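You operate a simulated robot arm through the tools that you are given. There is no shell and no other tool. Be economical: measure what you need, move in short steps, check, and stop when the job is done.

You are at the controls of a simulated robot arm. One attempt, no reset.

Task
Tighten the three terminal screws to the torque on the torque card, the yellow screw first.
Fine: swing the red clamp on and leave it on; stand the electric screwdriver back in its cup; no red lamp.
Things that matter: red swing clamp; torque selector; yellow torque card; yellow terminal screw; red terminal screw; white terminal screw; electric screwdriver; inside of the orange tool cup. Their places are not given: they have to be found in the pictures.

Only the result counts: the job must be done as asked and must still hold three seconds after the hand-in. Knocking over, shifting, dropping, spilling or breaking anything else fails it.

Robot
A 6-joint arm with a two-finger parallel gripper, fixed in place. Base frame: the origin is at the foot of the arm, x ahead of it, y to its left, z up. Units: m, degrees, N and s.
With the tool pointing down near the work surface it reaches from about 0.24 to 0.64 m from the base axis. Its first joint turns from -66.0 to 66.0 degrees. Payload 2.7 kg.
The tool frame sits at the grasp point between the pads (the TCP): z along the fingers, y along the line on which they close. The tips reach 0.023 m beyond it. Largest opening 0.094 m; finger width 0.038, thickness 0.01; the body of the gripper, 0.054 by 0.096 m, starts 0.039 m behind the TCP.
Orientation is that of the tool frame in the base frame, as [roll, pitch, yaw] about the fixed x, y, z axes, in that order (R = Rz(yaw) Ry(pitch) Rx(roll)). With the fingers straight down and closing along the base's y, the tool's x points along the base's -x, its y along +y and its z along -z.

Tools
- The arm moves only by the tool drive_tool. Its argument "motion" is a list that holds one entry, the list of rows, each a list of 7 numbers: the shift along the tool's x, y, z in m, then the turn, a rotation vector about the tool's x, y, z in degrees, then the gripper command, from -1 (shut) to 1 (fully open), values between in proportion. In form: [[[x, y, z, wx, wy, wz, claw], ...]]. A call has 1 to 8 rows; each row is the pose to reach, as a shift and turn from the pose commanded when the call began, along the tool's axes at that moment. Each row takes 0.2 s and may step no farther than 0.05 m and 8.6 degrees from the row before; otherwise, or with a gripper value out of range, the whole call is refused. A pose out of reach is approached as far as the arm can. The call stops where the force on the tool passes 40 N (or 10 N more than at its start, if that is more) or the arm is blocked; 0.2 s more then pass. Each finger travels about 0.045 m/s and halts on what it meets, pressing with about 42 N; the grip force reading is that of the motor and also rises with nothing between the fingers. The clock runs only during rows and for 0.2 s after the last one: add rows that repeat a pose to give the fingers time. It gives the time, the measured TCP pose, the force on the tool (base axes), the opening and the grip force at its end, in the units of the frame above (readings bear some noise).
- Cameras (640 x 400 px; columns grow to the right, rows downward): "scene" is fixed at [0.0744, -0.4231, 1.4225]; the picture's right is [0.82, -0.57, 0.00], its down [-0.24, -0.34, -0.91] and it looks along [0.52, 0.75, -0.41] (base axes); focal length 340 px, centre (320, 200). "wrist" rides on the gripper at [-0.039, 0, -0.044] in the tool frame; the picture's right is [0.00, -1.00, 0.00], its down [0.97, 0.00, -0.24] and it looks along [0.24, 0.00, 0.97] (tool axes); focal length 218 px, centre (320, 200).
- snapshot(camera): a new picture of that camera. The clock stands still meanwhile.
- measure_at(camera, pixels): there is no depth. For up to 12 entries [column, row, z] of the newest picture of that camera ("zoom" is the newest enlarged one), the place [x, y] in the base frame at which the ray of that pixel passes the height z, good to about 0.002 m. The clock stands still meanwhile.
- enlarge(camera, box): a new picture of the part [left, top, right, bottom] of that camera's present view, enlarged. The clock stands still meanwhile.
- close_job(): hands the job in; it is judged then, once.

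Keep the steps short. Do not move on a guess: measure, check each grasp and each placing, and mend mistakes. In all there are 80 turns and 54 pictures (those below and enlarged ones count). Leave the gripper open and the arm clear of the work at the hand-in unless told otherwise, and finish with a single line.

The tools are called after ">>>" as name(argument=value, ...) on one line, values as JSON. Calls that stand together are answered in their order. drive_tool: Moves the arm, as the interface text tells. Its arguments: {"type":"object","properties":{"motion":{"type":"array"}},"required":["motion"]} The other tools are called the same way: snapshot (camera) takes a picture; measure_at (camera, pixels) gives the place at which the rays of pixels pass given heights; enlarge (camera, box) takes an enlarged picture of a part of a camera's view; close_job () hands the job in.

At the start:

```text
time_s: 0.0
position: [0.2179, 0.1971, 1.324]
tool_rot: [-179.9, 0.0, -179.9]
force: [0.1, -0.6, -0.4]
grip_width: 0.0939
gripper_force: 0.1
```

scene: 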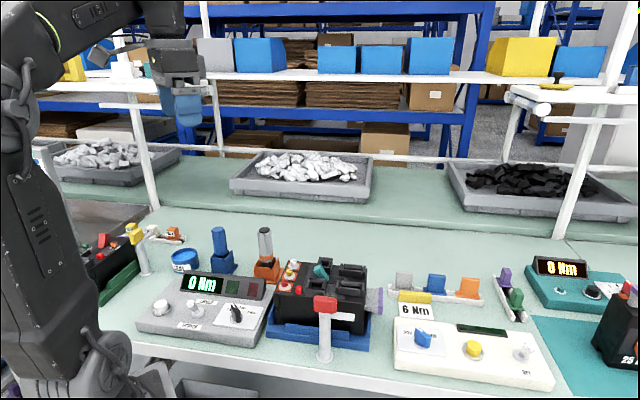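
wrist: 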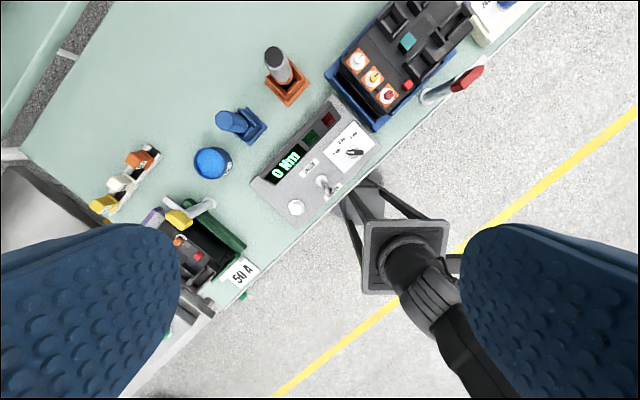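

I see a grey controller with "0 Nm", a black device in a blue tray with three screws, a red-headed clamp post and a "6 Nm" card. I'll enlarge these parts.

>>> enlarge(camera="scene", box=[130, 215, 290, 350])

>>> enlarge(camera="scene", box=[250, 220, 400, 370])

>>> enlarge(camera="scene", box=[380, 240, 640, 400])

>>> enlarge(camera="wrist", box=[240, 0, 500, 220])

```text
2.96 times, centred on (210, 282) of scene
```

zoom: 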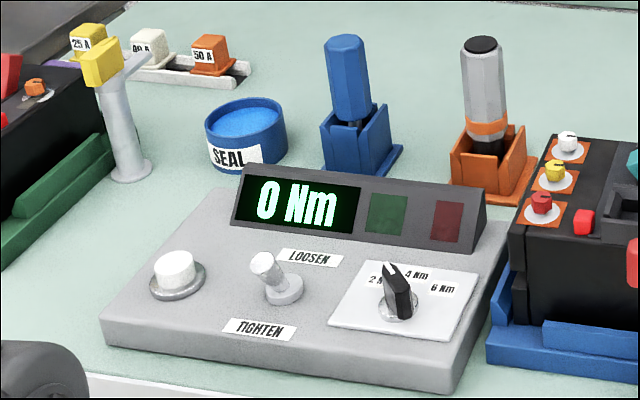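

```text
2.67 times, centred on (325, 295) of scene
```

zoom: 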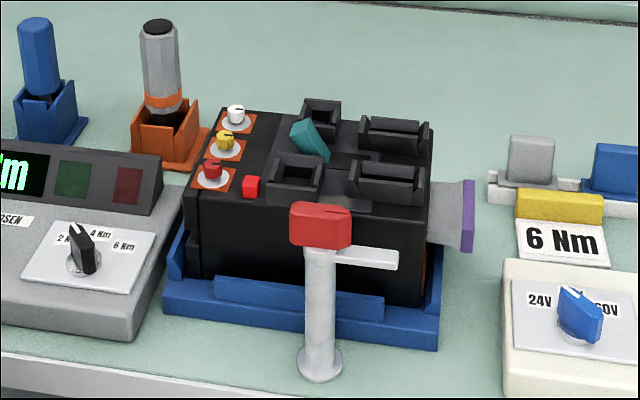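

```text
2.46 times, centred on (510, 320) of scene
```

zoom: 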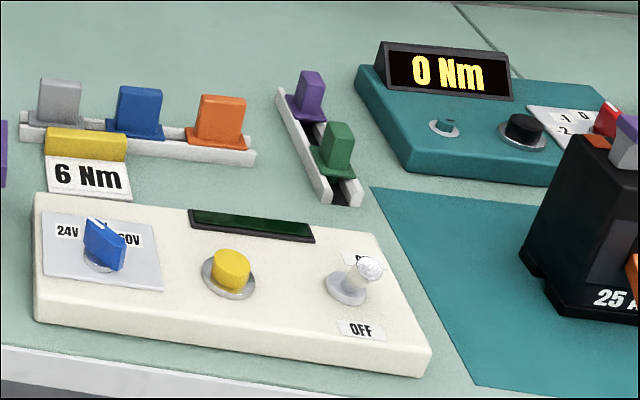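

```text
1.82 times, centred on (370, 110) of wrist
```

zoom: 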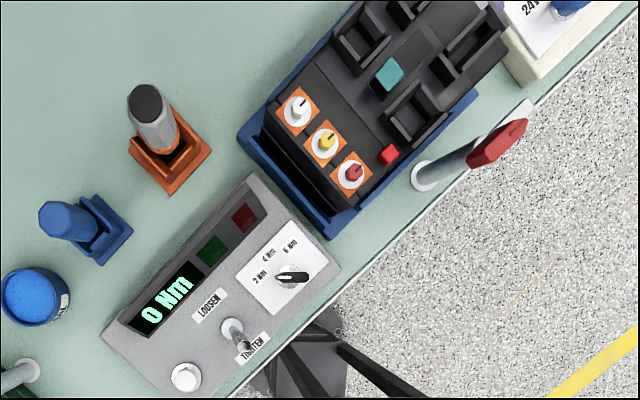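

The card reads 6 Nm; the selector has 2/4/6 Nm. I'll locate the parts with both cameras.

>>> measure_at(camera="scene", pixels=[[265, 283, 0.86], [264, 230, 0.96], [264, 230, 1.0], [323, 360, 0.86], [323, 303, 0.96], [323, 303, 1.0], [292, 264, 0.94], [292, 264, 0.98], [236, 314, 0.9], [196, 312, 0.9], [162, 307, 0.9], [288, 281, 0.96]])

>>> measure_at(camera="wrist", pixels=[[287, 92, 0.86], [273, 52, 0.96], [273, 52, 1.0], [429, 97, 0.86], [470, 78, 0.96], [470, 78, 1.0], [358, 60, 0.94], [358, 60, 0.98], [355, 153, 0.9], [325, 183, 0.9], [296, 207, 0.9], [388, 97, 0.96]])

```text
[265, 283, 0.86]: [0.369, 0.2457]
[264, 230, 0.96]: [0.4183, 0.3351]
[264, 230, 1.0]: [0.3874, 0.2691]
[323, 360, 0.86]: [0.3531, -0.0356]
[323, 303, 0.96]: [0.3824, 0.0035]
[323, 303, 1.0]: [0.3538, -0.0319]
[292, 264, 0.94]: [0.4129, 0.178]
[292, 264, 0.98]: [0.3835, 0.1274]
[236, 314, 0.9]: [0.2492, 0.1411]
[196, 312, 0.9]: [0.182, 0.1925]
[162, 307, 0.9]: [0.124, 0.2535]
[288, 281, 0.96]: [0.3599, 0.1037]
```

```text
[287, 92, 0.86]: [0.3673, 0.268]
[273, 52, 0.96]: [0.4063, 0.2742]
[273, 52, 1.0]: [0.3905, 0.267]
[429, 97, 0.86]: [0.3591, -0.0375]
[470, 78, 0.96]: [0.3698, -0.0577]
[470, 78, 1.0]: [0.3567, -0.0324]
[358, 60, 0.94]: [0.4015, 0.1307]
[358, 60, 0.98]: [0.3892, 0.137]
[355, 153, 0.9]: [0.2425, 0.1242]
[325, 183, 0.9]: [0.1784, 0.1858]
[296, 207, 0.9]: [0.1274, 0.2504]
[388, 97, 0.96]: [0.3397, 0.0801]
```

Clamp post is at about (0.355,-0.033), cap z≈1.0; screwdriver top at (0.389,0.268), z≈1.0. Next I move above the device/clamp for a closer look.

>>> drive_tool(motion=[[[-0.012, -0.027, 0.014, 0, 0, 0, 1], [-0.024, -0.054, 0.028, 0, 0, 0, 1], [-0.036, -0.081, 0.042, 0, 0, 0, 1], [-0.048, -0.108, 0.056, 0, 0, 0, 1], [-0.06, -0.135, 0.07, 0, 0, 0, 1], [-0.072, -0.162, 0.084, 0, 0, 0, 1], [-0.084, -0.189, 0.098, 0, 0, 0, 1], [-0.096, -0.195, 0.1, 0, 0, 0, 1]]])

>>> snapshot(camera="wrist")

```text
time_s: 1.8
position: [0.3146, 0.0003, 1.2225]
tool_rot: [-179.9, 0.0, -179.9]
force: [0.4, -0.1, -1.0]
grip_width: 0.0942
gripper_force: 0.2
```

```text
47 pictures are left
```

wrist: 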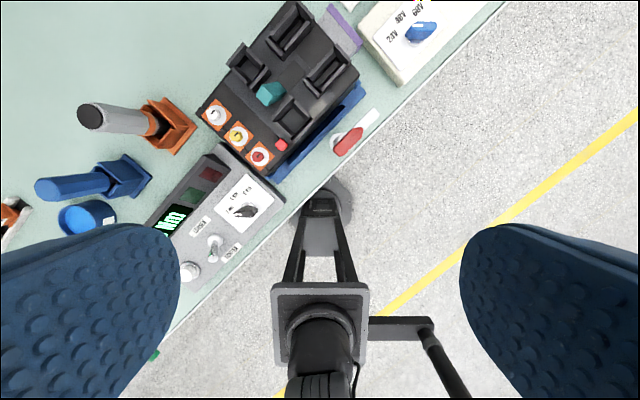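

>>> enlarge(camera="wrist", box=[160, 0, 400, 170])

>>> enlarge(camera="wrist", box=[150, 130, 310, 290])

>>> measure_at(camera="wrist", pixels=[[348, 141, 1.0], [339, 151, 1.0], [357, 131, 1.0], [376, 112, 0.99], [259, 157, 0.98], [237, 135, 0.98], [215, 114, 0.98], [244, 211, 0.91], [214, 247, 0.92], [190, 270, 0.9]])

```text
2.35 times, centred on (280, 85) of wrist
```

zoom: 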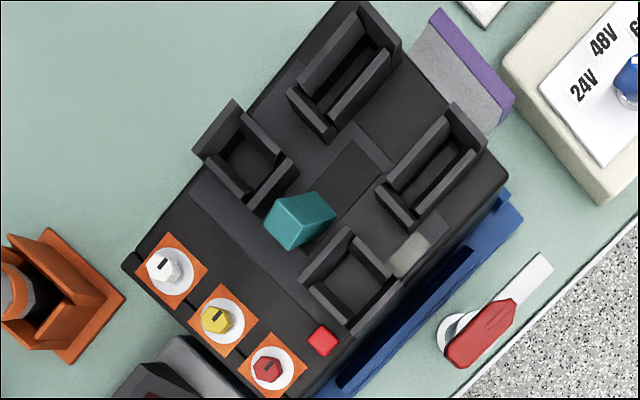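

```text
2.50 times, centred on (230, 210) of wrist
```

zoom: 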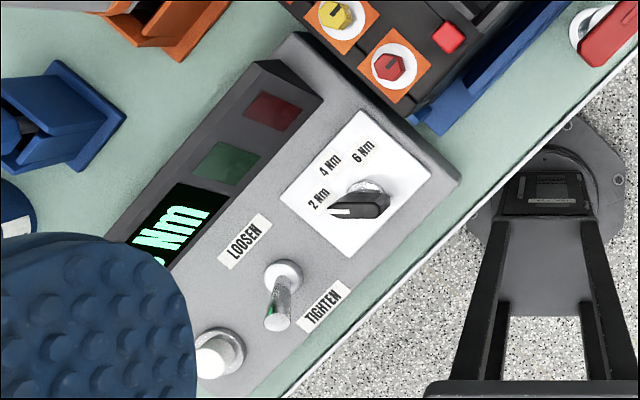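

```text
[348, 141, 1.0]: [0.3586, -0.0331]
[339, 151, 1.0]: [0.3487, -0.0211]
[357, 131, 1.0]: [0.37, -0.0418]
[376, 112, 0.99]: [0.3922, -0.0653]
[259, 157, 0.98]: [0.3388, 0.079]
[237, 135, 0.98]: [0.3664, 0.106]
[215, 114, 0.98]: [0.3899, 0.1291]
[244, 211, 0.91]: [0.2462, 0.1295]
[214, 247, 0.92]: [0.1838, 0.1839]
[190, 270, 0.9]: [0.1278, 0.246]
```

Screws line up: red (0.339,0.079), yellow (0.366,0.106), white (0.390,0.129) at z≈0.98. Clamp arm points along -46°, and must turn +90° onto the device (grey pad at pixel (318,108)). I'll measure this pad and also the lever lean by stereo.

>>> measure_at(camera="scene", pixels=[[197.6, 314, 0.89], [189.2, 302.2, 0.91], [189.2, 302.2, 0.92], [189.2, 302.2, 0.93], [232, 316, 0.89], [262, 301, 0.89], [232, 303, 0.92], [326, 300, 1.01], [312, 300, 1.0], [346, 304, 0.99]])

>>> measure_at(camera="wrist", pixels=[[216, 241, 0.89], [212.8, 258.8, 0.91], [212.8, 258.8, 0.92], [212.8, 258.8, 0.93], [318.5, 108.5, 0.97], [318.5, 108.5, 0.98], [337.6, 144.7, 0.86], [348, 141, 1.01]])

```text
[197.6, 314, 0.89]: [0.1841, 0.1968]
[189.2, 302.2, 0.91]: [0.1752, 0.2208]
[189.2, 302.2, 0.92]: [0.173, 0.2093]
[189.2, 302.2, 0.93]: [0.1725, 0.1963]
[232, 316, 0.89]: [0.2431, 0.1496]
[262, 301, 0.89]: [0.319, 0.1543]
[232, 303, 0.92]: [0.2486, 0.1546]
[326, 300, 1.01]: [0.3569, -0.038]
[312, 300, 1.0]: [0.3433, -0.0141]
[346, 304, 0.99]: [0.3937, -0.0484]
```

```text
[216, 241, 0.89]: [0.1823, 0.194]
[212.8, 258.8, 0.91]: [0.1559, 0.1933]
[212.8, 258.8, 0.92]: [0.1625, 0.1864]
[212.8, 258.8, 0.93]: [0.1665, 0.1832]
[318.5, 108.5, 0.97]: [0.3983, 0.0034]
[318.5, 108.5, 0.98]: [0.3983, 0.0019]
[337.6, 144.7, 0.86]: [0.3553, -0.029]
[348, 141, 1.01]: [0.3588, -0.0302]
```

The lever leans to TIGHTEN (good). Clamp pad at (0.398,0.003) lies at +41° from pivot (0.357,-0.033). I move above the clamp head, turned by -46°, part-open.

>>> drive_tool(motion=[[[-0.007, -0.0055, 0.022, 0, 0, 7.7, 0.5], [-0.014, -0.011, 0.044, 0, 0, 15.4, 0], [-0.021, -0.0165, 0.066, 0, 0, 23, -0.15], [-0.028, -0.022, 0.088, 0, 0, 30.7, -0.15], [-0.035, -0.0275, 0.11, 0, 0, 38.3, -0.15], [-0.0424, -0.0333, 0.13, 0, 0, 46, -0.15], [-0.0424, -0.0333, 0.14, 0, 0, 46, -0.15]]])

>>> snapshot(camera="wrist")

>>> snapshot(camera="scene")

```text
time_s: 3.4
position: [0.3577, -0.0312, 1.0822]
tool_rot: [-179.9, 0.2, 133.9]
force: [0.1, -0.1, 0.8]
grip_width: 0.0401
gripper_force: 0.1
```

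```text
44 pictures are left
```

wrist: 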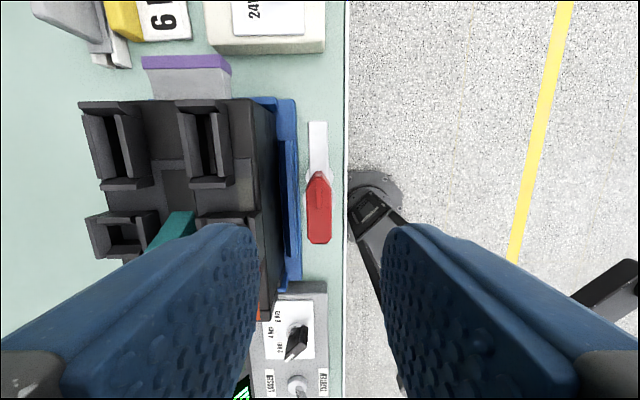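

```text
43 pictures are left
```

scene: 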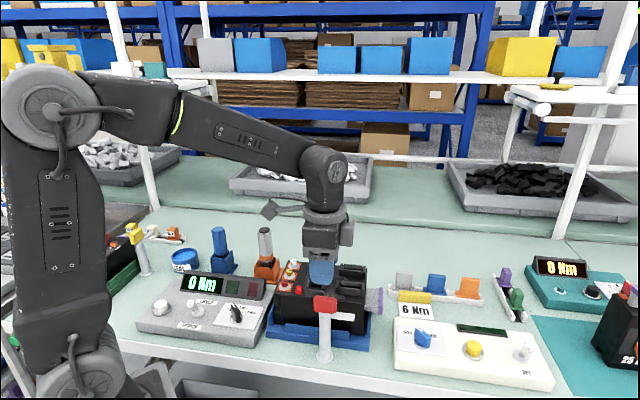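

Head aligned; measure its ends and sides.

>>> measure_at(camera="wrist", pixels=[[319, 242, 1.01], [318, 174, 1.01], [306, 210, 1.01], [332, 210, 1.01], [318, 122, 0.995], [276, 150, 0.97], [302, 150, 0.88]])

```text
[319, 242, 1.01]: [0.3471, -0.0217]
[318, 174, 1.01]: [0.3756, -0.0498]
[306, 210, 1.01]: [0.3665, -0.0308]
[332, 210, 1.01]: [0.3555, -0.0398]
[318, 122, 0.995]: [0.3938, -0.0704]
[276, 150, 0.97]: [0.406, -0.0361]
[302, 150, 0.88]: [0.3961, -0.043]
```

Head centred at about (0.360,-0.035), 14 mm wide, fingers straddle it well. Descend to z≈1.003 and close.

>>> drive_tool(motion=[[[-0.002, 0, 0.03, 0, 0, 0, -0.15], [-0.002, 0, 0.055, 0, 0, 0, -0.15], [-0.002, 0, 0.07, 0, 0, 0, -0.15], [-0.002, 0, 0.079, 0, 0, 0, -0.15], [-0.002, 0, 0.079, 0, 0, 0, -0.5], [-0.002, 0, 0.079, 0, 0, 0, -1], [-0.002, 0, 0.079, 0, 0, 0, -1]]])

>>> enlarge(camera="scene", box=[250, 220, 400, 370])

```text
time_s: 5.0
position: [0.3578, -0.0325, 1.0032]
tool_rot: [180.0, 0.0, 134.3]
force: [-1.2, 0.2, -2.6]
grip_width: 0.015
gripper_force: 45.5
```

```text
2.67 times, centred on (325, 295) of scene
```

zoom: 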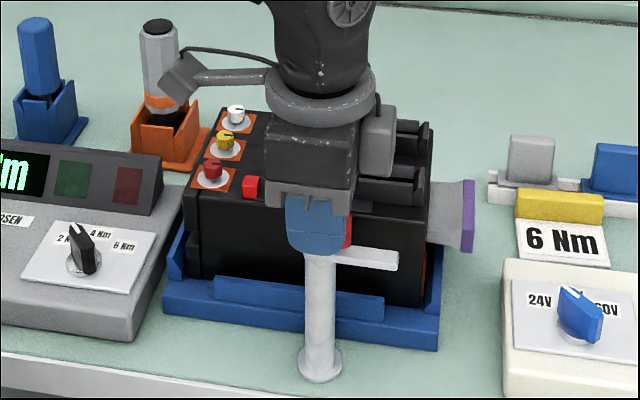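

Gripped (15 mm). Now turn slowly CCW, first 25°.

>>> drive_tool(motion=[[[0, 0, 0, 0, 0, -4, -1], [0, 0, 0, 0, 0, -8, -1], [0, 0, 0, 0, 0, -13, -1], [0, 0, 0, 0, 0, -19, -1], [0, 0, 0, 0, 0, -25, -1]]])

>>> enlarge(camera="scene", box=[250, 220, 400, 370])

```text
time_s: 6.2
position: [0.3567, -0.033, 1.0043]
tool_rot: [-180.0, -0.1, 159.1]
force: [4.7, 8.1, -24.3]
grip_width: 0.0151
gripper_force: 45.2
```

```text
2.67 times, centred on (325, 295) of scene
```

zoom: 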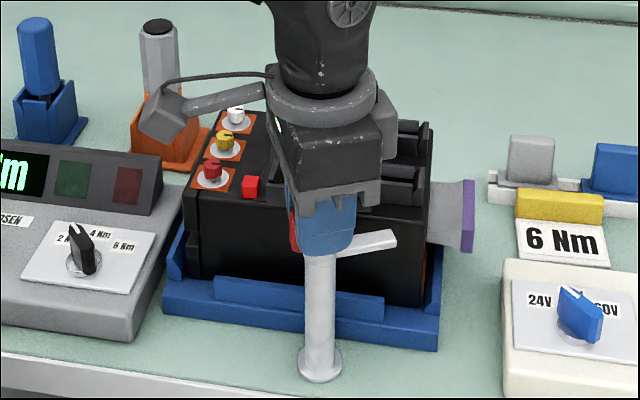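

The arm swings. Downforce reading of 24 N is notable; I continue in a small step and watch it.

>>> drive_tool(motion=[[[0, 0, 0, 0, 0, -5, -1], [0, 0, 0, 0, 0, -10, -1], [0, 0, 0, 0, 0, -15, -1]]])

```text
time_s: 7.0
position: [0.3572, -0.0331, 1.003]
tool_rot: [-179.9, -0.1, 174.2]
force: [5.4, 3.5, -30.1]
grip_width: 0.0151
gripper_force: 45.4
```

Forces build up; I release and regrip to relieve.

>>> drive_tool(motion=[[[0, 0, 0, 0, 0, 0, -0.5], [0, 0, 0, 0, 0, 0, -0.5], [0, 0, 0, 0, 0, 0, -0.5]]])

>>> drive_tool(motion=[[[0, 0, 0, 0, 0, 0, -1], [0, 0, 0, 0, 0, 0, -1]]])

>>> drive_tool(motion=[[[0, 0, 0, 0, 0, -5, -1], [0, 0, 0, 0, 0, -10, -1], [0, 0, 0, 0, 0, -15, -1], [0, 0, 0, 0, 0, -20, -1]]])

>>> enlarge(camera="scene", box=[250, 220, 400, 370])

```text
time_s: 7.8
position: [0.3573, -0.0325, 1.0053]
tool_rot: [-180.0, 0.2, 174.1]
force: [-0.5, -0.2, -0.1]
grip_width: 0.0237
gripper_force: 0.1
```

```text
time_s: 8.4
position: [0.3588, -0.0333, 1.0058]
tool_rot: [180.0, 0.1, 174.2]
force: [-0.5, 0.7, 2.3]
grip_width: 0.0148
gripper_force: 44.7
```

```text
time_s: 9.4
position: [0.3569, -0.0331, 1.0051]
tool_rot: [180.0, 0.0, -166.0]
force: [-1.8, -1.9, -4.6]
grip_width: 0.0149
gripper_force: 45.2
```

```text
2.67 times, centred on (325, 295) of scene
```

zoom: 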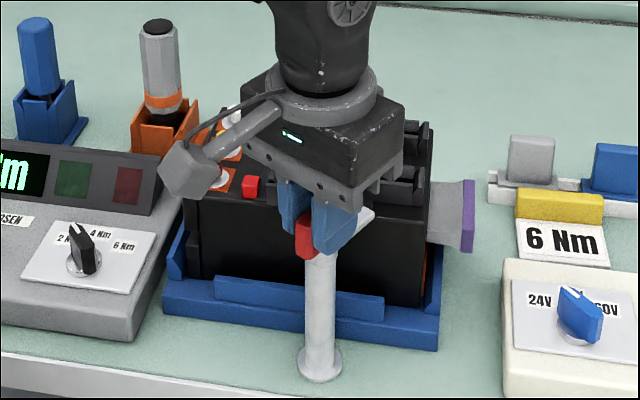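

60° done. Continue the last ~30° toward the pad.

>>> drive_tool(motion=[[[0, 0, 0, 0, 0, -5, -1], [0, 0, 0, 0, 0, -10, -1], [0, 0, 0, 0, 0, -15, -1], [0, 0, 0, 0, 0, -20, -1]]])

>>> drive_tool(motion=[[[0, 0, 0, 0, 0, -3, -1], [0, 0, 0, 0, 0, -6, -1], [0, 0, 0, 0, 0, -8.5, -1]]])

>>> enlarge(camera="scene", box=[250, 220, 400, 370])

```text
time_s: 10.4
position: [0.3566, -0.0338, 1.0034]
tool_rot: [-179.9, 0.1, -145.7]
force: [6.3, -8.3, 0.0]
grip_width: 0.0151
gripper_force: 45.2
```

```text
time_s: 11.2
position: [0.3588, -0.0335, 1.0038]
tool_rot: [-179.9, 0.0, -137.3]
force: [13.5, -13.2, -3.0]
grip_width: 0.0149
gripper_force: 45.3
```

```text
2.67 times, centred on (325, 295) of scene
```

zoom: 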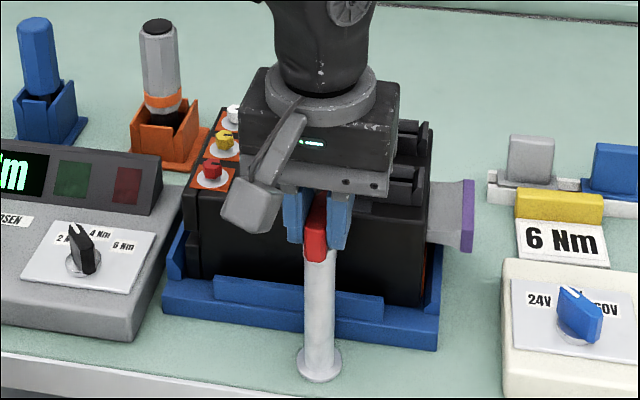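

Turned ~88°. A further 2°, then release and rise to inspect.

>>> drive_tool(motion=[[[0, 0, 0, 0, 0, -1, -1], [0, 0, 0, 0, 0, -2.5, -1], [0, 0, 0, 0, 0, -2.5, -0.5], [0, 0, 0, 0, 0, -2.5, -0.2], [0, 0, 0, 0, 0, -2.5, -0.2]]])

>>> drive_tool(motion=[[[0, 0, -0.03, 0, 0, 0, -0.2], [0, 0, -0.07, 0, 0, 0, -0.2], [0, 0, -0.11, 0, 0, 0, -0.2], [0, 0, -0.15, 0, 0, 0, -0.2]]])

>>> snapshot(camera="wrist")

```text
time_s: 12.4
position: [0.3581, -0.0332, 1.0048]
tool_rot: [-180.0, -0.1, -134.9]
force: [-0.6, 0.4, 0.4]
grip_width: 0.0375
gripper_force: 0.2
```

```text
time_s: 13.4
position: [0.3575, -0.0312, 1.1543]
tool_rot: [-180.0, -0.1, -135.0]
force: [0.4, 0.0, 0.1]
grip_width: 0.0373
gripper_force: 0.1
```

```text
38 pictures are left
```

wrist: 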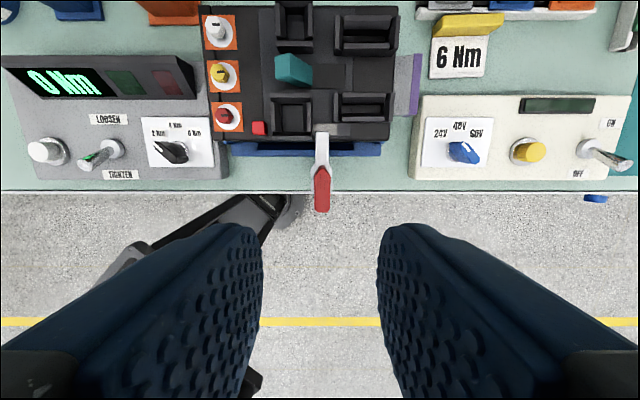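

The clamp lies on the grey pad. Enlarge the selector and clamp area.

>>> enlarge(camera="wrist", box=[0, 50, 240, 190])

>>> enlarge(camera="wrist", box=[190, 0, 410, 220])

```text
2.67 times, centred on (120, 120) of wrist
```

zoom: 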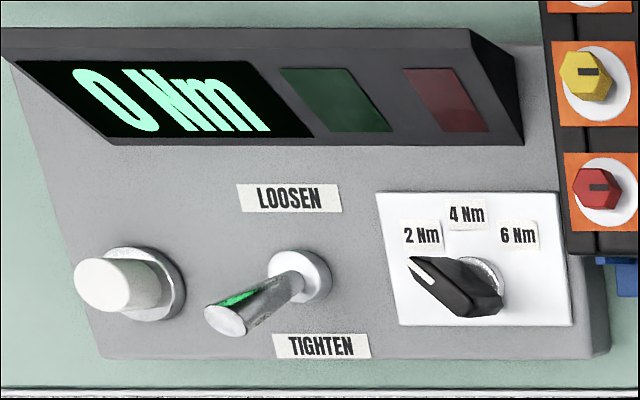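

```text
1.82 times, centred on (300, 110) of wrist
```

zoom: 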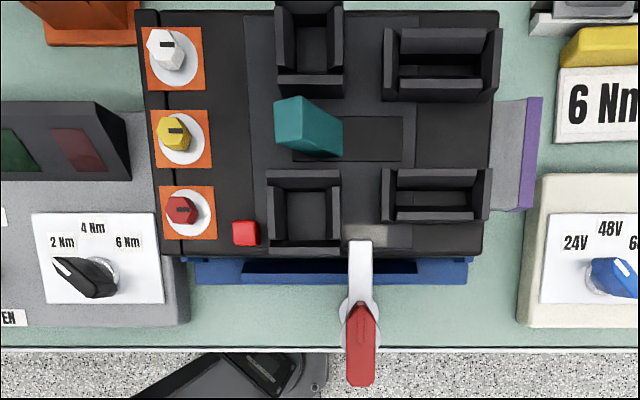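

Selector stands at 2 Nm (≈50° left of the 4 Nm mark); needs ≈100° clockwise. I move above it, turned so that fingers straddle the pointer.

>>> drive_tool(motion=[[[-0.005, 0.0275, 0.0, 0, 0, -7, -0.2], [-0.01, 0.055, 0.0, 0, 0, -14, -0.2], [-0.015, 0.0825, 0.01, 0, 0, -21, -0.2], [-0.02, 0.11, 0.02, 0, 0, -28, -0.2], [-0.025, 0.1375, 0.03, 0, 0, -35, -0.2], [-0.03, 0.165, 0.045, 0, 0, -42, -0.2], [-0.035, 0.1926, 0.06, 0, 0, -50, -0.2], [-0.035, 0.1926, 0.06, 0, 0, -50, -0.2]]])

>>> snapshot(camera="wrist")

```text
time_s: 15.2
position: [0.2455, 0.1274, 1.096]
tool_rot: [-180.0, 0.0, -84.9]
force: [0.6, 0.6, 0.3]
grip_width: 0.0376
gripper_force: 0.0
```

```text
35 pictures are left
```

wrist: 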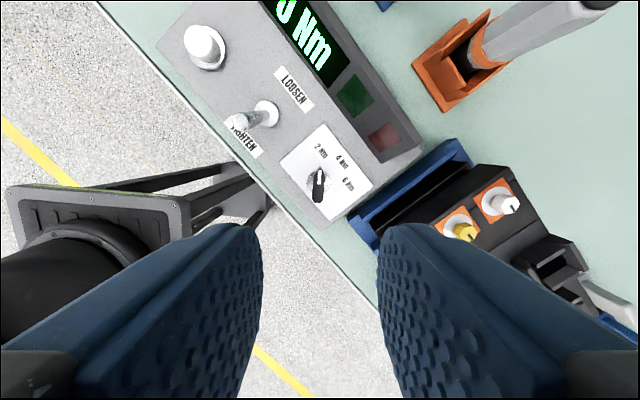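

>>> enlarge(camera="wrist", box=[260, 100, 400, 230])

>>> measure_at(camera="wrist", pixels=[[316, 182, 0.89], [316, 182, 0.895], [318, 188, 0.91], [318, 200, 0.91], [321, 171, 0.91], [385, 135, 0.92], [455, 137, 0.9]])

```text
3.08 times, centred on (330, 165) of wrist
```

zoom: 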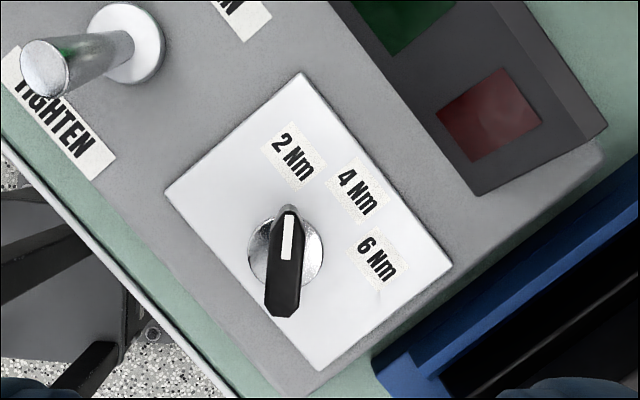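

```text
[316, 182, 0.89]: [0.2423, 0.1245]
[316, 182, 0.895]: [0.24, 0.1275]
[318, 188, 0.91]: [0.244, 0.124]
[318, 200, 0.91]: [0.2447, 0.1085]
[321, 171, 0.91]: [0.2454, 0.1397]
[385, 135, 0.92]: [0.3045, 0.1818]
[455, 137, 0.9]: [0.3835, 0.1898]
```

Pointer agrees with the 2 Nm label (≈5° right of up in picture); 6 Nm is ≈90° clockwise from it. Pivot ≈(0.245,0.1265), under the tool. Descend to z≈0.922, aligning by 4°, and close.

>>> drive_tool(motion=[[[0, 0, 0.04, 0, 0, 4, -0.2], [0, 0, 0.08, 0, 0, 4, -0.2], [0, 0, 0.12, 0, 0, 4, -0.2], [0, 0, 0.15, 0, 0, 4, -0.2], [0, 0, 0.166, 0, 0, 4, -0.2], [0, 0, 0.174, 0, 0, 4, -0.2]]])

>>> enlarge(camera="scene", box=[160, 230, 320, 350])

```text
time_s: 16.6
position: [0.2453, 0.1287, 0.9214]
tool_rot: [-180.0, 0.0, -89.0]
force: [0.2, 0.4, -0.2]
grip_width: 0.0377
gripper_force: 0.1
```

```text
3.33 times, centred on (240, 290) of scene
```

zoom: 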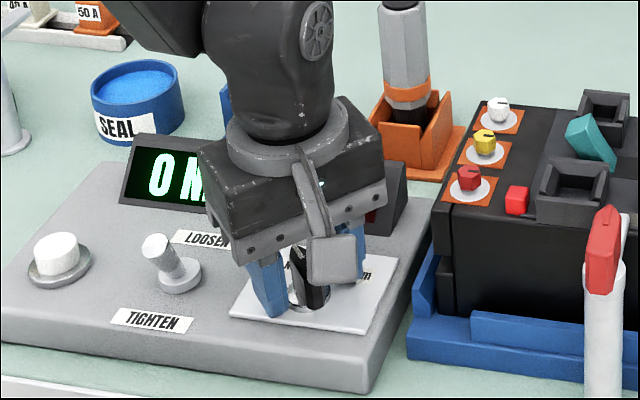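

Fingers straddle the knob without contact. Shift 2 mm toward the pivot and close.

>>> drive_tool(motion=[[[0.002, 0, 0, 0, 0, 0, -0.5], [0.002, 0, 0, 0, 0, 0, -1], [0.002, 0, 0, 0, 0, 0, -1]]])

>>> drive_tool(motion=[[[0, 0, 0, 0, 0, 6, -1], [0, 0, 0, 0, 0, 12, -1], [0, 0, 0, 0, 0, 18, -1], [0, 0, 0, 0, 0, 24, -1], [0, 0, 0, 0, 0, 30, -1]]])

```text
time_s: 17.4
position: [0.2436, 0.1253, 0.9208]
tool_rot: [179.7, -0.2, -89.2]
force: [-20.4, 3.3, 0.6]
grip_width: 0.0121
gripper_force: 44.9
```

```text
time_s: 18.5
position: [0.2431, 0.1255, 0.919]
tool_rot: [179.8, -0.1, -115.8]
force: [-10.8, 5.8, 5.6]
grip_width: 0.0117
gripper_force: 45.0
stopped in row 5: the force on the tool passed its limit (the readings are from after the stop); the commanded pose is now the measured one
```

Force limit stopped it after ~27°. Look before continuing.

>>> enlarge(camera="scene", box=[160, 230, 320, 350])

>>> drive_tool(motion=[[[0, 0, 0, 0, 0, 0, -0.6], [0, 0, 0, 0, 0, 0, -0.6], [0, 0, 0, 0, 0, 0, -0.6]]])

>>> enlarge(camera="wrist", box=[250, 130, 390, 260])

```text
3.33 times, centred on (240, 290) of scene
```

zoom: 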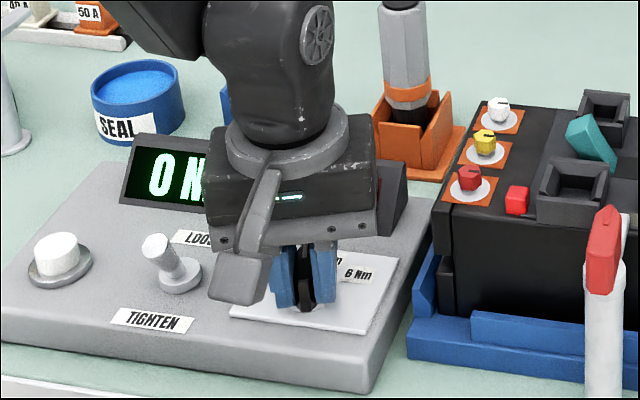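

```text
time_s: 19.3
position: [0.2451, 0.1263, 0.9201]
tool_rot: [179.7, -0.2, -115.8]
force: [-0.5, 0.6, 0.5]
grip_width: 0.0186
gripper_force: 0.0
```

```text
3.08 times, centred on (320, 195) of wrist
```

zoom: 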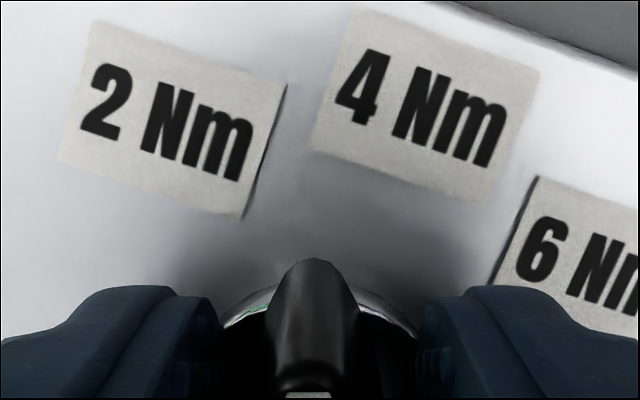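

Knob follows and is centred. Regrip and continue in chunks of ~20°.

>>> drive_tool(motion=[[[0, 0.0005, 0, 0, 0, 0, -1], [0, 0.0005, 0, 0, 0, 0, -1], [0, 0.0005, 0, 0, 0, 5, -1], [0, 0.0005, 0, 0, 0, 10, -1], [0, 0.0005, 0, 0, 0, 15, -1], [0, 0.0005, 0, 0, 0, 20, -1]]])

>>> drive_tool(motion=[[[0, 0, 0, 0, 0, 0, -0.6], [0, 0, 0, 0, 0, 0, -0.6], [0, 0, 0, 0, 0, 0, -1], [0, 0, 0, 0, 0, 0, -1]]])

>>> drive_tool(motion=[[[0, 0, 0, 0, 0, 5, -1], [0, 0, 0, 0, 0, 10, -1], [0, 0, 0, 0, 0, 15, -1], [0, 0, 0, 0, 0, 20, -1]]])

```text
time_s: 20.7
position: [0.2428, 0.1256, 0.9204]
tool_rot: [179.9, -0.3, -135.8]
force: [-19.0, 11.7, 9.3]
grip_width: 0.0118
gripper_force: 44.9
```

```text
time_s: 21.7
position: [0.2444, 0.1264, 0.92]
tool_rot: [179.9, -0.3, -135.8]
force: [-12.1, 17.0, -0.8]
grip_width: 0.012
gripper_force: 45.1
```

```text
time_s: 22.7
position: [0.2427, 0.1276, 0.9192]
tool_rot: [180.0, -0.3, -155.9]
force: [-24.8, 31.0, -3.2]
grip_width: 0.0122
gripper_force: 45.2
```

Forces point to (-x,+y): I release, shift 2 mm that way, regrip and turn the last ~23°.

>>> drive_tool(motion=[[[0, 0, 0, 0, 0, 0, -0.6], [0, 0, 0, 0, 0, 0, -0.6], [0.0008, 0.002, 0, 0, 0, 0, -0.6], [0.0008, 0.002, 0, 0, 0, 0, -1], [0.0008, 0.002, 0, 0, 0, 0, -1]]])

>>> drive_tool(motion=[[[0, 0, 0, 0, 0, 6, -1], [0, 0, 0, 0, 0, 12, -1], [0, 0, 0, 0, 0, 18, -1], [0, 0, 0, 0, 0, 23, -1]]])

>>> drive_tool(motion=[[[0, 0, 0, 0, 0, 0, -0.5], [0, 0, 0, 0, 0, 0, -0.3], [0, 0, 0, 0, 0, 0, -0.3], [0, 0, -0.03, 0, 0, 0, -0.3], [0, 0, -0.08, 0, 0, 0, -0.3], [0, 0, -0.12, 0, 0, 0, -0.3]]])

>>> snapshot(camera="wrist")

```text
time_s: 23.9
position: [0.243, 0.1257, 0.9192]
tool_rot: [-179.9, -0.3, -155.7]
force: [11.2, -16.3, 1.6]
grip_width: 0.0121
gripper_force: 45.4
```

```text
time_s: 24.9
position: [0.2429, 0.1261, 0.9192]
tool_rot: [-179.7, -0.1, -177.2]
force: [8.5, -6.8, -4.2]
grip_width: 0.0117
gripper_force: 44.6
stopped in row 4: the force on the tool passed its limit (the readings are from after the stop); the commanded pose is now the measured one
```

```text
time_s: 26.3
position: [0.2427, 0.1272, 1.0399]
tool_rot: [-179.7, -0.3, -177.2]
force: [-0.3, 0.1, 0.5]
grip_width: 0.0327
gripper_force: 0.1
```

```text
30 pictures are left
```

wrist: 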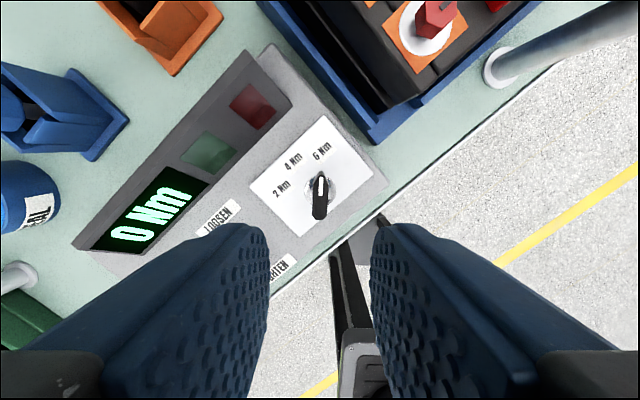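

>>> enlarge(camera="wrist", box=[240, 110, 400, 230])

```text
3.33 times, centred on (320, 170) of wrist
```

zoom: 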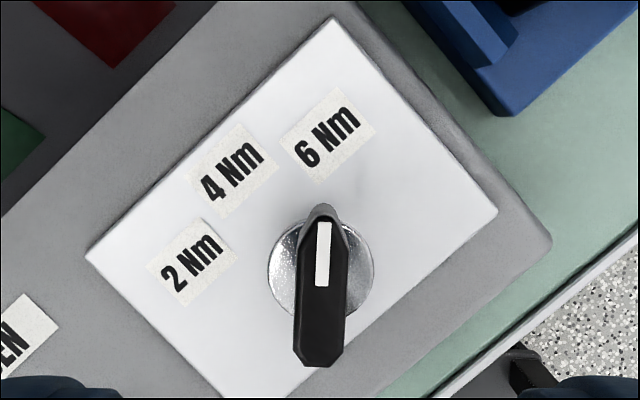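

Selector now points to 6 Nm. Next: rise and go above the screwdriver in the orange cup to inspect it.

>>> drive_tool(motion=[[[0, 0, -0.045, 0, 0, 0, 0.3], [0, 0, -0.09, 0, 0, 0, 0.6], [-0.02, 0.03, -0.12, 0, 0, 0, 0.6], [-0.04, 0.06, -0.14, 0, 0, 0, 0.6], [-0.06, 0.09, -0.14, 0, 0, 0, 0.6], [-0.08, 0.12, -0.14, 0, 0, 0, 0.6], [-0.1, 0.14, -0.14, 0, 0, 0, 0.6], [-0.115, 0.14, -0.14, 0, 0, 0, 0.6]]])

>>> snapshot(camera="wrist")

>>> enlarge(camera="scene", box=[220, 210, 310, 300])

```text
time_s: 28.1
position: [0.3514, 0.273, 1.1773]
tool_rot: [-179.7, -0.1, -177.1]
force: [0.0, -0.5, 0.7]
grip_width: 0.0752
gripper_force: 0.0
```

```text
28 pictures are left
```

wrist: 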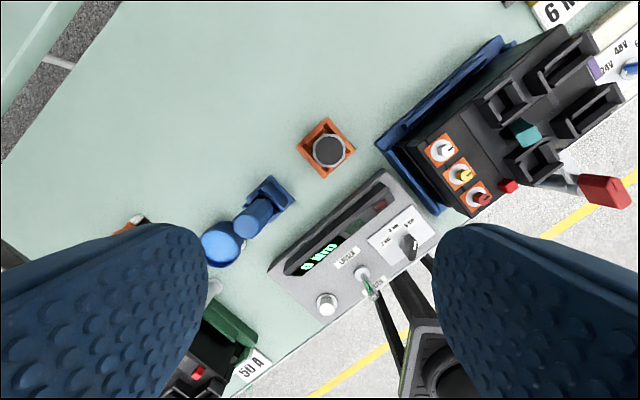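

```text
4.44 times, centred on (265, 255) of scene
```

zoom: 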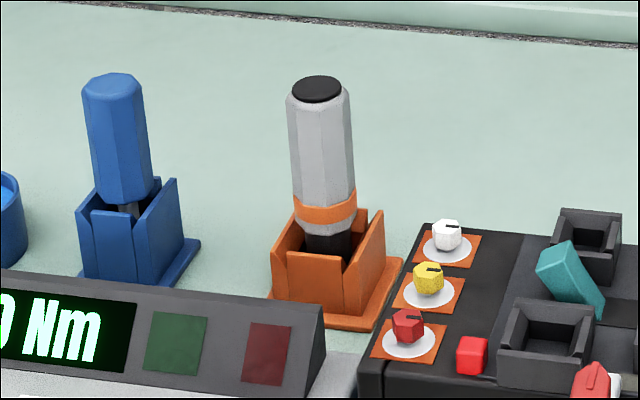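

>>> measure_at(camera="wrist", pixels=[[329, 151, 1.0], [329, 151, 1.01], [326, 149, 0.88], [327, 117, 0.88], [355, 144, 0.88], [297, 150, 0.88], [324, 178, 0.88], [444, 150, 0.98], [462, 173, 0.98], [479, 197, 0.98]])

>>> measure_at(camera="scene", pixels=[[264.3, 230, 0.99], [264.3, 230, 1.0], [264.3, 230, 1.01], [263.5, 253, 0.94], [263.5, 253, 0.95]])

>>> enlarge(camera="wrist", box=[280, 100, 380, 200])

```text
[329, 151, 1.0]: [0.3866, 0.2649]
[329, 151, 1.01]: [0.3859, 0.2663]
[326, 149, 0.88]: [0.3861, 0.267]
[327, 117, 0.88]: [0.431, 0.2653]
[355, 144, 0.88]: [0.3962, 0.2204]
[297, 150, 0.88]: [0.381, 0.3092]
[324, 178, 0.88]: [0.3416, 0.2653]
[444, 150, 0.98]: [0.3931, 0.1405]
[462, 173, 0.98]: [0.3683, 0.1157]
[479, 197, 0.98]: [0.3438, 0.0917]
```

```text
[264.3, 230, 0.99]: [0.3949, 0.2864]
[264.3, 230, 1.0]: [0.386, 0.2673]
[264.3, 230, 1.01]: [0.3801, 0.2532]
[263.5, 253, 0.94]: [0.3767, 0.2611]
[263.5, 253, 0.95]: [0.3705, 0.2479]
```

```text
4.00 times, centred on (330, 150) of wrist
```

zoom: 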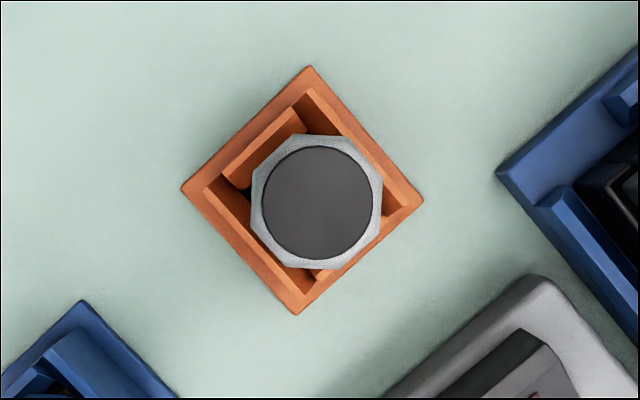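

Driver axis at (0.386,0.267), top z≈1.00, handle 33 mm wide, flats aligned with base axes. Approach above it.

>>> drive_tool(motion=[[[-0.012, -0.003, 0.03, 0, 0, 1, 0.6], [-0.024, -0.006, 0.06, 0, 0, 2, 0.6], [-0.0343, -0.0077, 0.09, 0, 0, 2.4, 0.5], [-0.0343, -0.0077, 0.12, 0, 0, 2.4, 0.4], [-0.0343, -0.0077, 0.12, 0, 0, 2.4, 0.4]]])

>>> snapshot(camera="wrist")

```text
time_s: 29.3
position: [0.3856, 0.2659, 1.0572]
tool_rot: [-179.8, -0.4, -179.5]
force: [-0.6, 1.4, 0.2]
grip_width: 0.0659
gripper_force: 0.1
```

```text
25 pictures are left
```

wrist: 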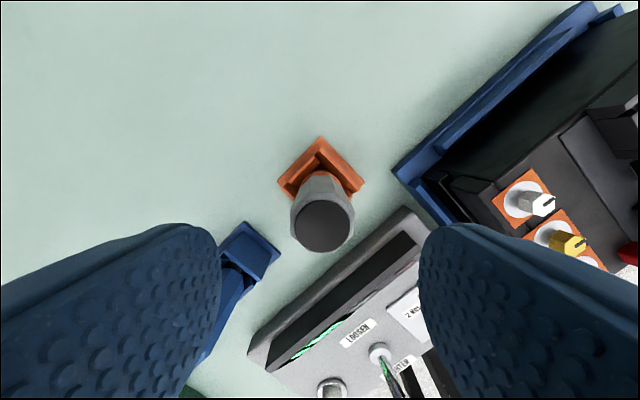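

Centred. Descend to z≈0.973 and grip.

>>> drive_tool(motion=[[[0, 0, 0.03, 0, 0, 0, 0.4], [0, 0, 0.06, 0, 0, 0, 0.4], [0, 0, 0.084, 0, 0, 0, 0.4], [0, 0, 0.084, 0, 0, 0, 0.1], [0, 0, 0.084, 0, 0, 0, -0.3], [0, 0, 0.084, 0, 0, 0, -0.6], [0, 0, 0.084, 0, 0, 0, -0.6]]])

```text
time_s: 30.9
position: [0.3878, 0.2659, 0.9715]
tool_rot: [-179.8, -0.2, -179.6]
force: [0.7, -1.9, 0.1]
grip_width: 0.033
gripper_force: 42.1
```

Gripped at 33 mm. Lift straight up.

>>> drive_tool(motion=[[[0, 0, -0.01, 0, 0, 0, -1], [0, 0, -0.03, 0, 0, 0, -1], [0, 0, -0.06, 0, 0, 0, -1], [0, 0, -0.1, 0, 0, 0, -1], [0, 0, -0.14, 0, 0, 0, -1], [0, 0, -0.16, 0, 0, 0, -1]]])

>>> snapshot(camera="wrist")

>>> enlarge(camera="scene", box=[180, 130, 350, 300])

```text
time_s: 32.3
position: [0.3853, 0.2659, 1.1359]
tool_rot: [-179.8, -0.4, -179.5]
force: [-0.3, -0.3, -3.7]
grip_width: 0.0331
gripper_force: 42.3
```

```text
24 pictures are left
```

wrist: 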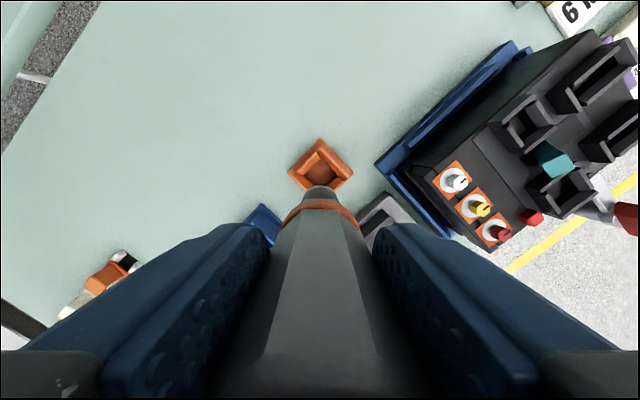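

```text
2.35 times, centred on (265, 215) of scene
```

zoom: 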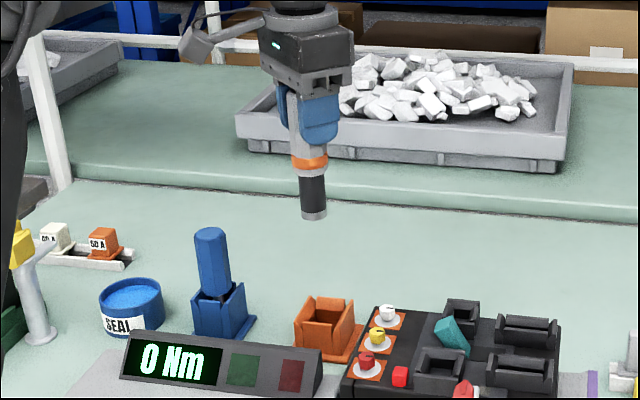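

Driver is a nut driver, tip ≈0.112 m below the TCP. Carry it above the yellow screw estimate (0.367,0.110) at a safe height.

>>> drive_tool(motion=[[[0, -0.02, -0.02, 0, 0, 0, -1], [0.004, -0.05, -0.02, 0, 0, 0, -1], [0.008, -0.08, -0.02, 0, 0, 0, -1], [0.012, -0.11, -0.02, 0, 0, 0, -1], [0.016, -0.135, -0.02, 0, 0, 0, -1], [0.018, -0.15, -0.02, 0, 0, 0, -1], [0.018, -0.156, -0.02, 0, 0, 0, -1], [0.018, -0.156, -0.02, 0, 0, 0, -1]]])

>>> snapshot(camera="wrist")

>>> enlarge(camera="scene", box=[220, 200, 360, 320])

```text
time_s: 34.1
position: [0.3699, 0.1107, 1.1558]
tool_rot: [-179.8, -0.2, -179.6]
force: [0.3, -1.1, -3.8]
grip_width: 0.0329
gripper_force: 42.3
```

```text
22 pictures are left
```

wrist: 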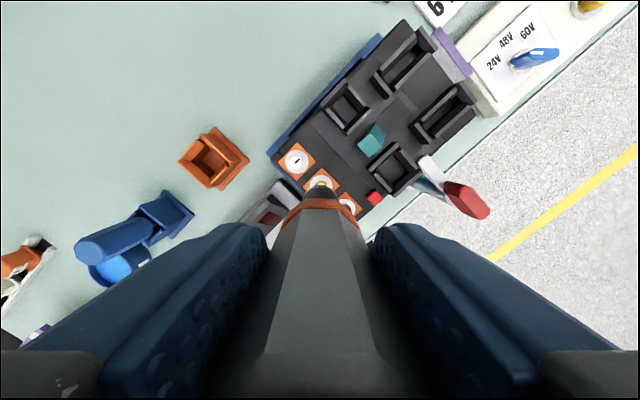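

```text
3.33 times, centred on (290, 260) of scene
```

zoom: 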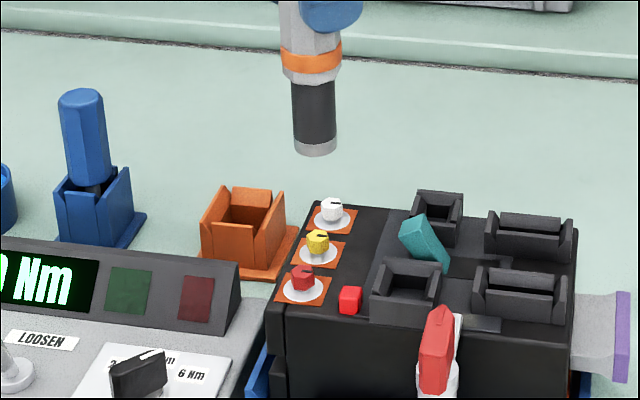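

>>> measure_at(camera="wrist", pixels=[[297, 160, 0.965], [297, 160, 0.975], [297, 160, 0.985], [321, 183, 0.965], [321, 183, 0.975], [321, 183, 0.985]])

>>> measure_at(camera="scene", pixels=[[293.6, 262.6, 0.965], [293.6, 262.6, 0.975], [293.6, 262.6, 0.985], [289.4, 272.5, 0.965], [289.4, 272.5, 0.975], [289.4, 272.5, 0.985], [285.2, 283.4, 0.965], [285.2, 283.4, 0.975], [285.2, 283.4, 0.985]])

>>> enlarge(camera="wrist", box=[270, 130, 370, 230])

```text
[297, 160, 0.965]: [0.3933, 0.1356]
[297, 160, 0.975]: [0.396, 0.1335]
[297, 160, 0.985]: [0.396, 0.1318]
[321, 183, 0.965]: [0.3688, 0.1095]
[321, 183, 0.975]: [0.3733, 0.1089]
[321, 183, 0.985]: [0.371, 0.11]
```

```text
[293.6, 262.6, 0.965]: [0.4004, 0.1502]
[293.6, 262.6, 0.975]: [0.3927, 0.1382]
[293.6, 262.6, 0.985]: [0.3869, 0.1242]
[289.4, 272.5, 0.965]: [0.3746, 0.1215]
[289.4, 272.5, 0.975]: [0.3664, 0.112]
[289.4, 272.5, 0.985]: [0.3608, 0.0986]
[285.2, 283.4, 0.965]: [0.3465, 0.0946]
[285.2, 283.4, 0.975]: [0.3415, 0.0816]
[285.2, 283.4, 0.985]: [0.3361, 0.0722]
```

```text
4.00 times, centred on (320, 180) of wrist
```

zoom: 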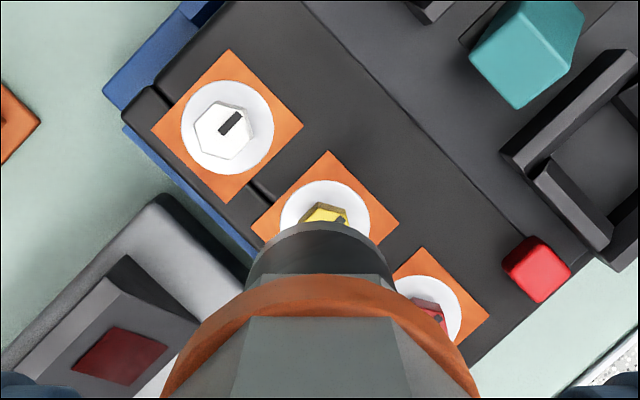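

Measure plate centres (flat, better defined) with both cameras.

>>> measure_at(camera="wrist", pixels=[[296.75, 161.5, 0.962], [296.75, 161.5, 0.97], [321.5, 186.75, 0.962], [321.5, 186.75, 0.97], [346, 212, 0.962], [346, 212, 0.97]])

>>> measure_at(camera="scene", pixels=[[294.8, 265.4, 0.962], [294.8, 265.4, 0.97], [289.4, 275.9, 0.962], [289.4, 275.9, 0.97], [285.2, 287, 0.962], [285.2, 287, 0.97]])

```text
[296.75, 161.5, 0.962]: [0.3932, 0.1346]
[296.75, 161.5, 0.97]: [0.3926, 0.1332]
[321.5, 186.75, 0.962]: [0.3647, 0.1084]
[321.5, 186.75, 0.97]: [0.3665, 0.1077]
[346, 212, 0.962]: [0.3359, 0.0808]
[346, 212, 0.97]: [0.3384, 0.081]
```

```text
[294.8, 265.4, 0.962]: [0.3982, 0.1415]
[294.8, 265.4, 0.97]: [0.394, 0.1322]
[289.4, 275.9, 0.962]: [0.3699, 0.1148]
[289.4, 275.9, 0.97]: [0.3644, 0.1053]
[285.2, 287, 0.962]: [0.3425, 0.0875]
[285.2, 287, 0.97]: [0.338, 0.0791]
```

Yellow screw ≈(0.366,0.107), white ≈(0.393,0.133), red ≈(0.338,0.081), plate z≈0.969. Descend to tip ≈1 cm above the yellow one and check.

>>> drive_tool(motion=[[[0.003, -0.003, 0.015, 0, 0, 0, -1], [0.003, -0.003, 0.03, 0, 0, 0, -1], [0.003, -0.003, 0.045, 0, 0, 0, -1], [0.003, -0.003, 0.045, 0, 0, 0, -1]]])

>>> enlarge(camera="scene", box=[260, 230, 330, 300])

>>> enlarge(camera="wrist", box=[270, 130, 370, 230])

```text
time_s: 35.1
position: [0.3669, 0.1083, 1.1107]
tool_rot: [-179.8, -0.2, -179.5]
force: [0.0, 0.4, -3.9]
grip_width: 0.033
gripper_force: 42.1
```

```text
5.71 times, centred on (295, 265) of scene
```

zoom: 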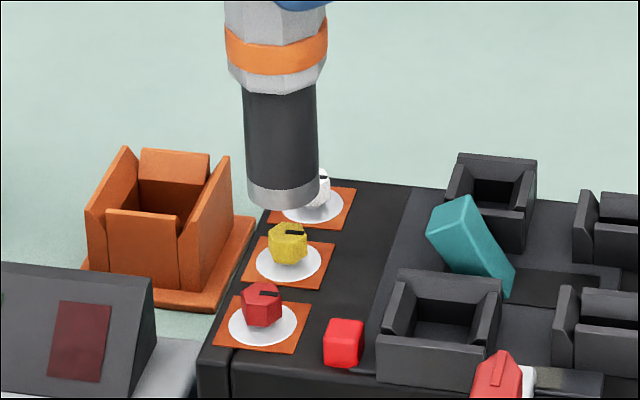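

```text
4.00 times, centred on (320, 180) of wrist
```

zoom: 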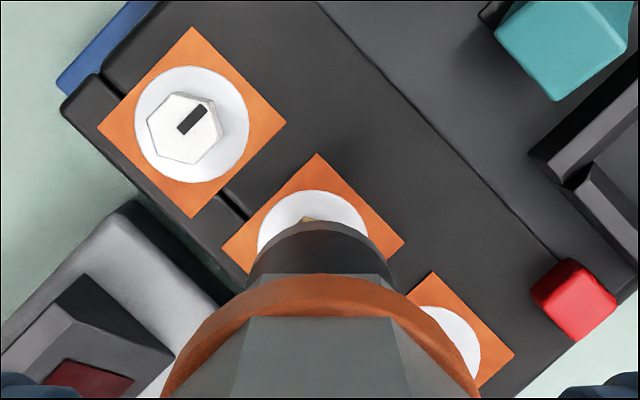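

Screw centre lies ~1.3 mm toward +x,+y of the tip. Correct that and lower slowly.

>>> drive_tool(motion=[[[-0.0014, 0.0013, 0.004, 0, 0, 0, -1], [-0.0014, 0.0013, 0.008, 0, 0, 0, -1], [-0.0014, 0.0013, 0.011, 0, 0, 0, -1], [-0.0014, 0.0013, 0.013, 0, 0, 0, -1], [-0.0014, 0.0013, 0.015, 0, 0, 0, -1], [-0.0014, 0.0013, 0.017, 0, 0, 0, -1]]])

>>> enlarge(camera="scene", box=[200, 230, 330, 310])

```text
time_s: 36.5
position: [0.3675, 0.1089, 1.0922]
tool_rot: [-179.8, -0.3, -179.6]
force: [0.9, 0.4, -3.4]
grip_width: 0.033
gripper_force: 42.3
```

```text
4.92 times, centred on (265, 270) of scene
```

zoom: 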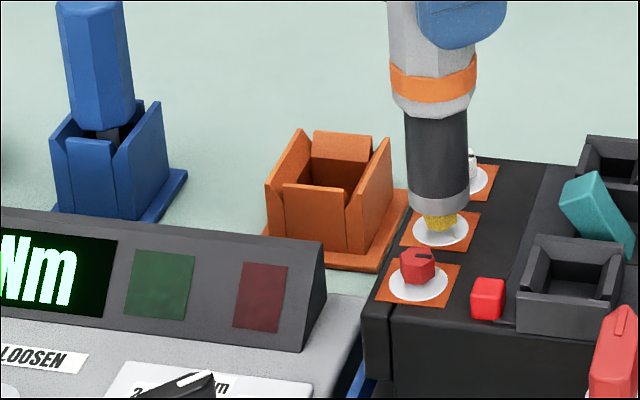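

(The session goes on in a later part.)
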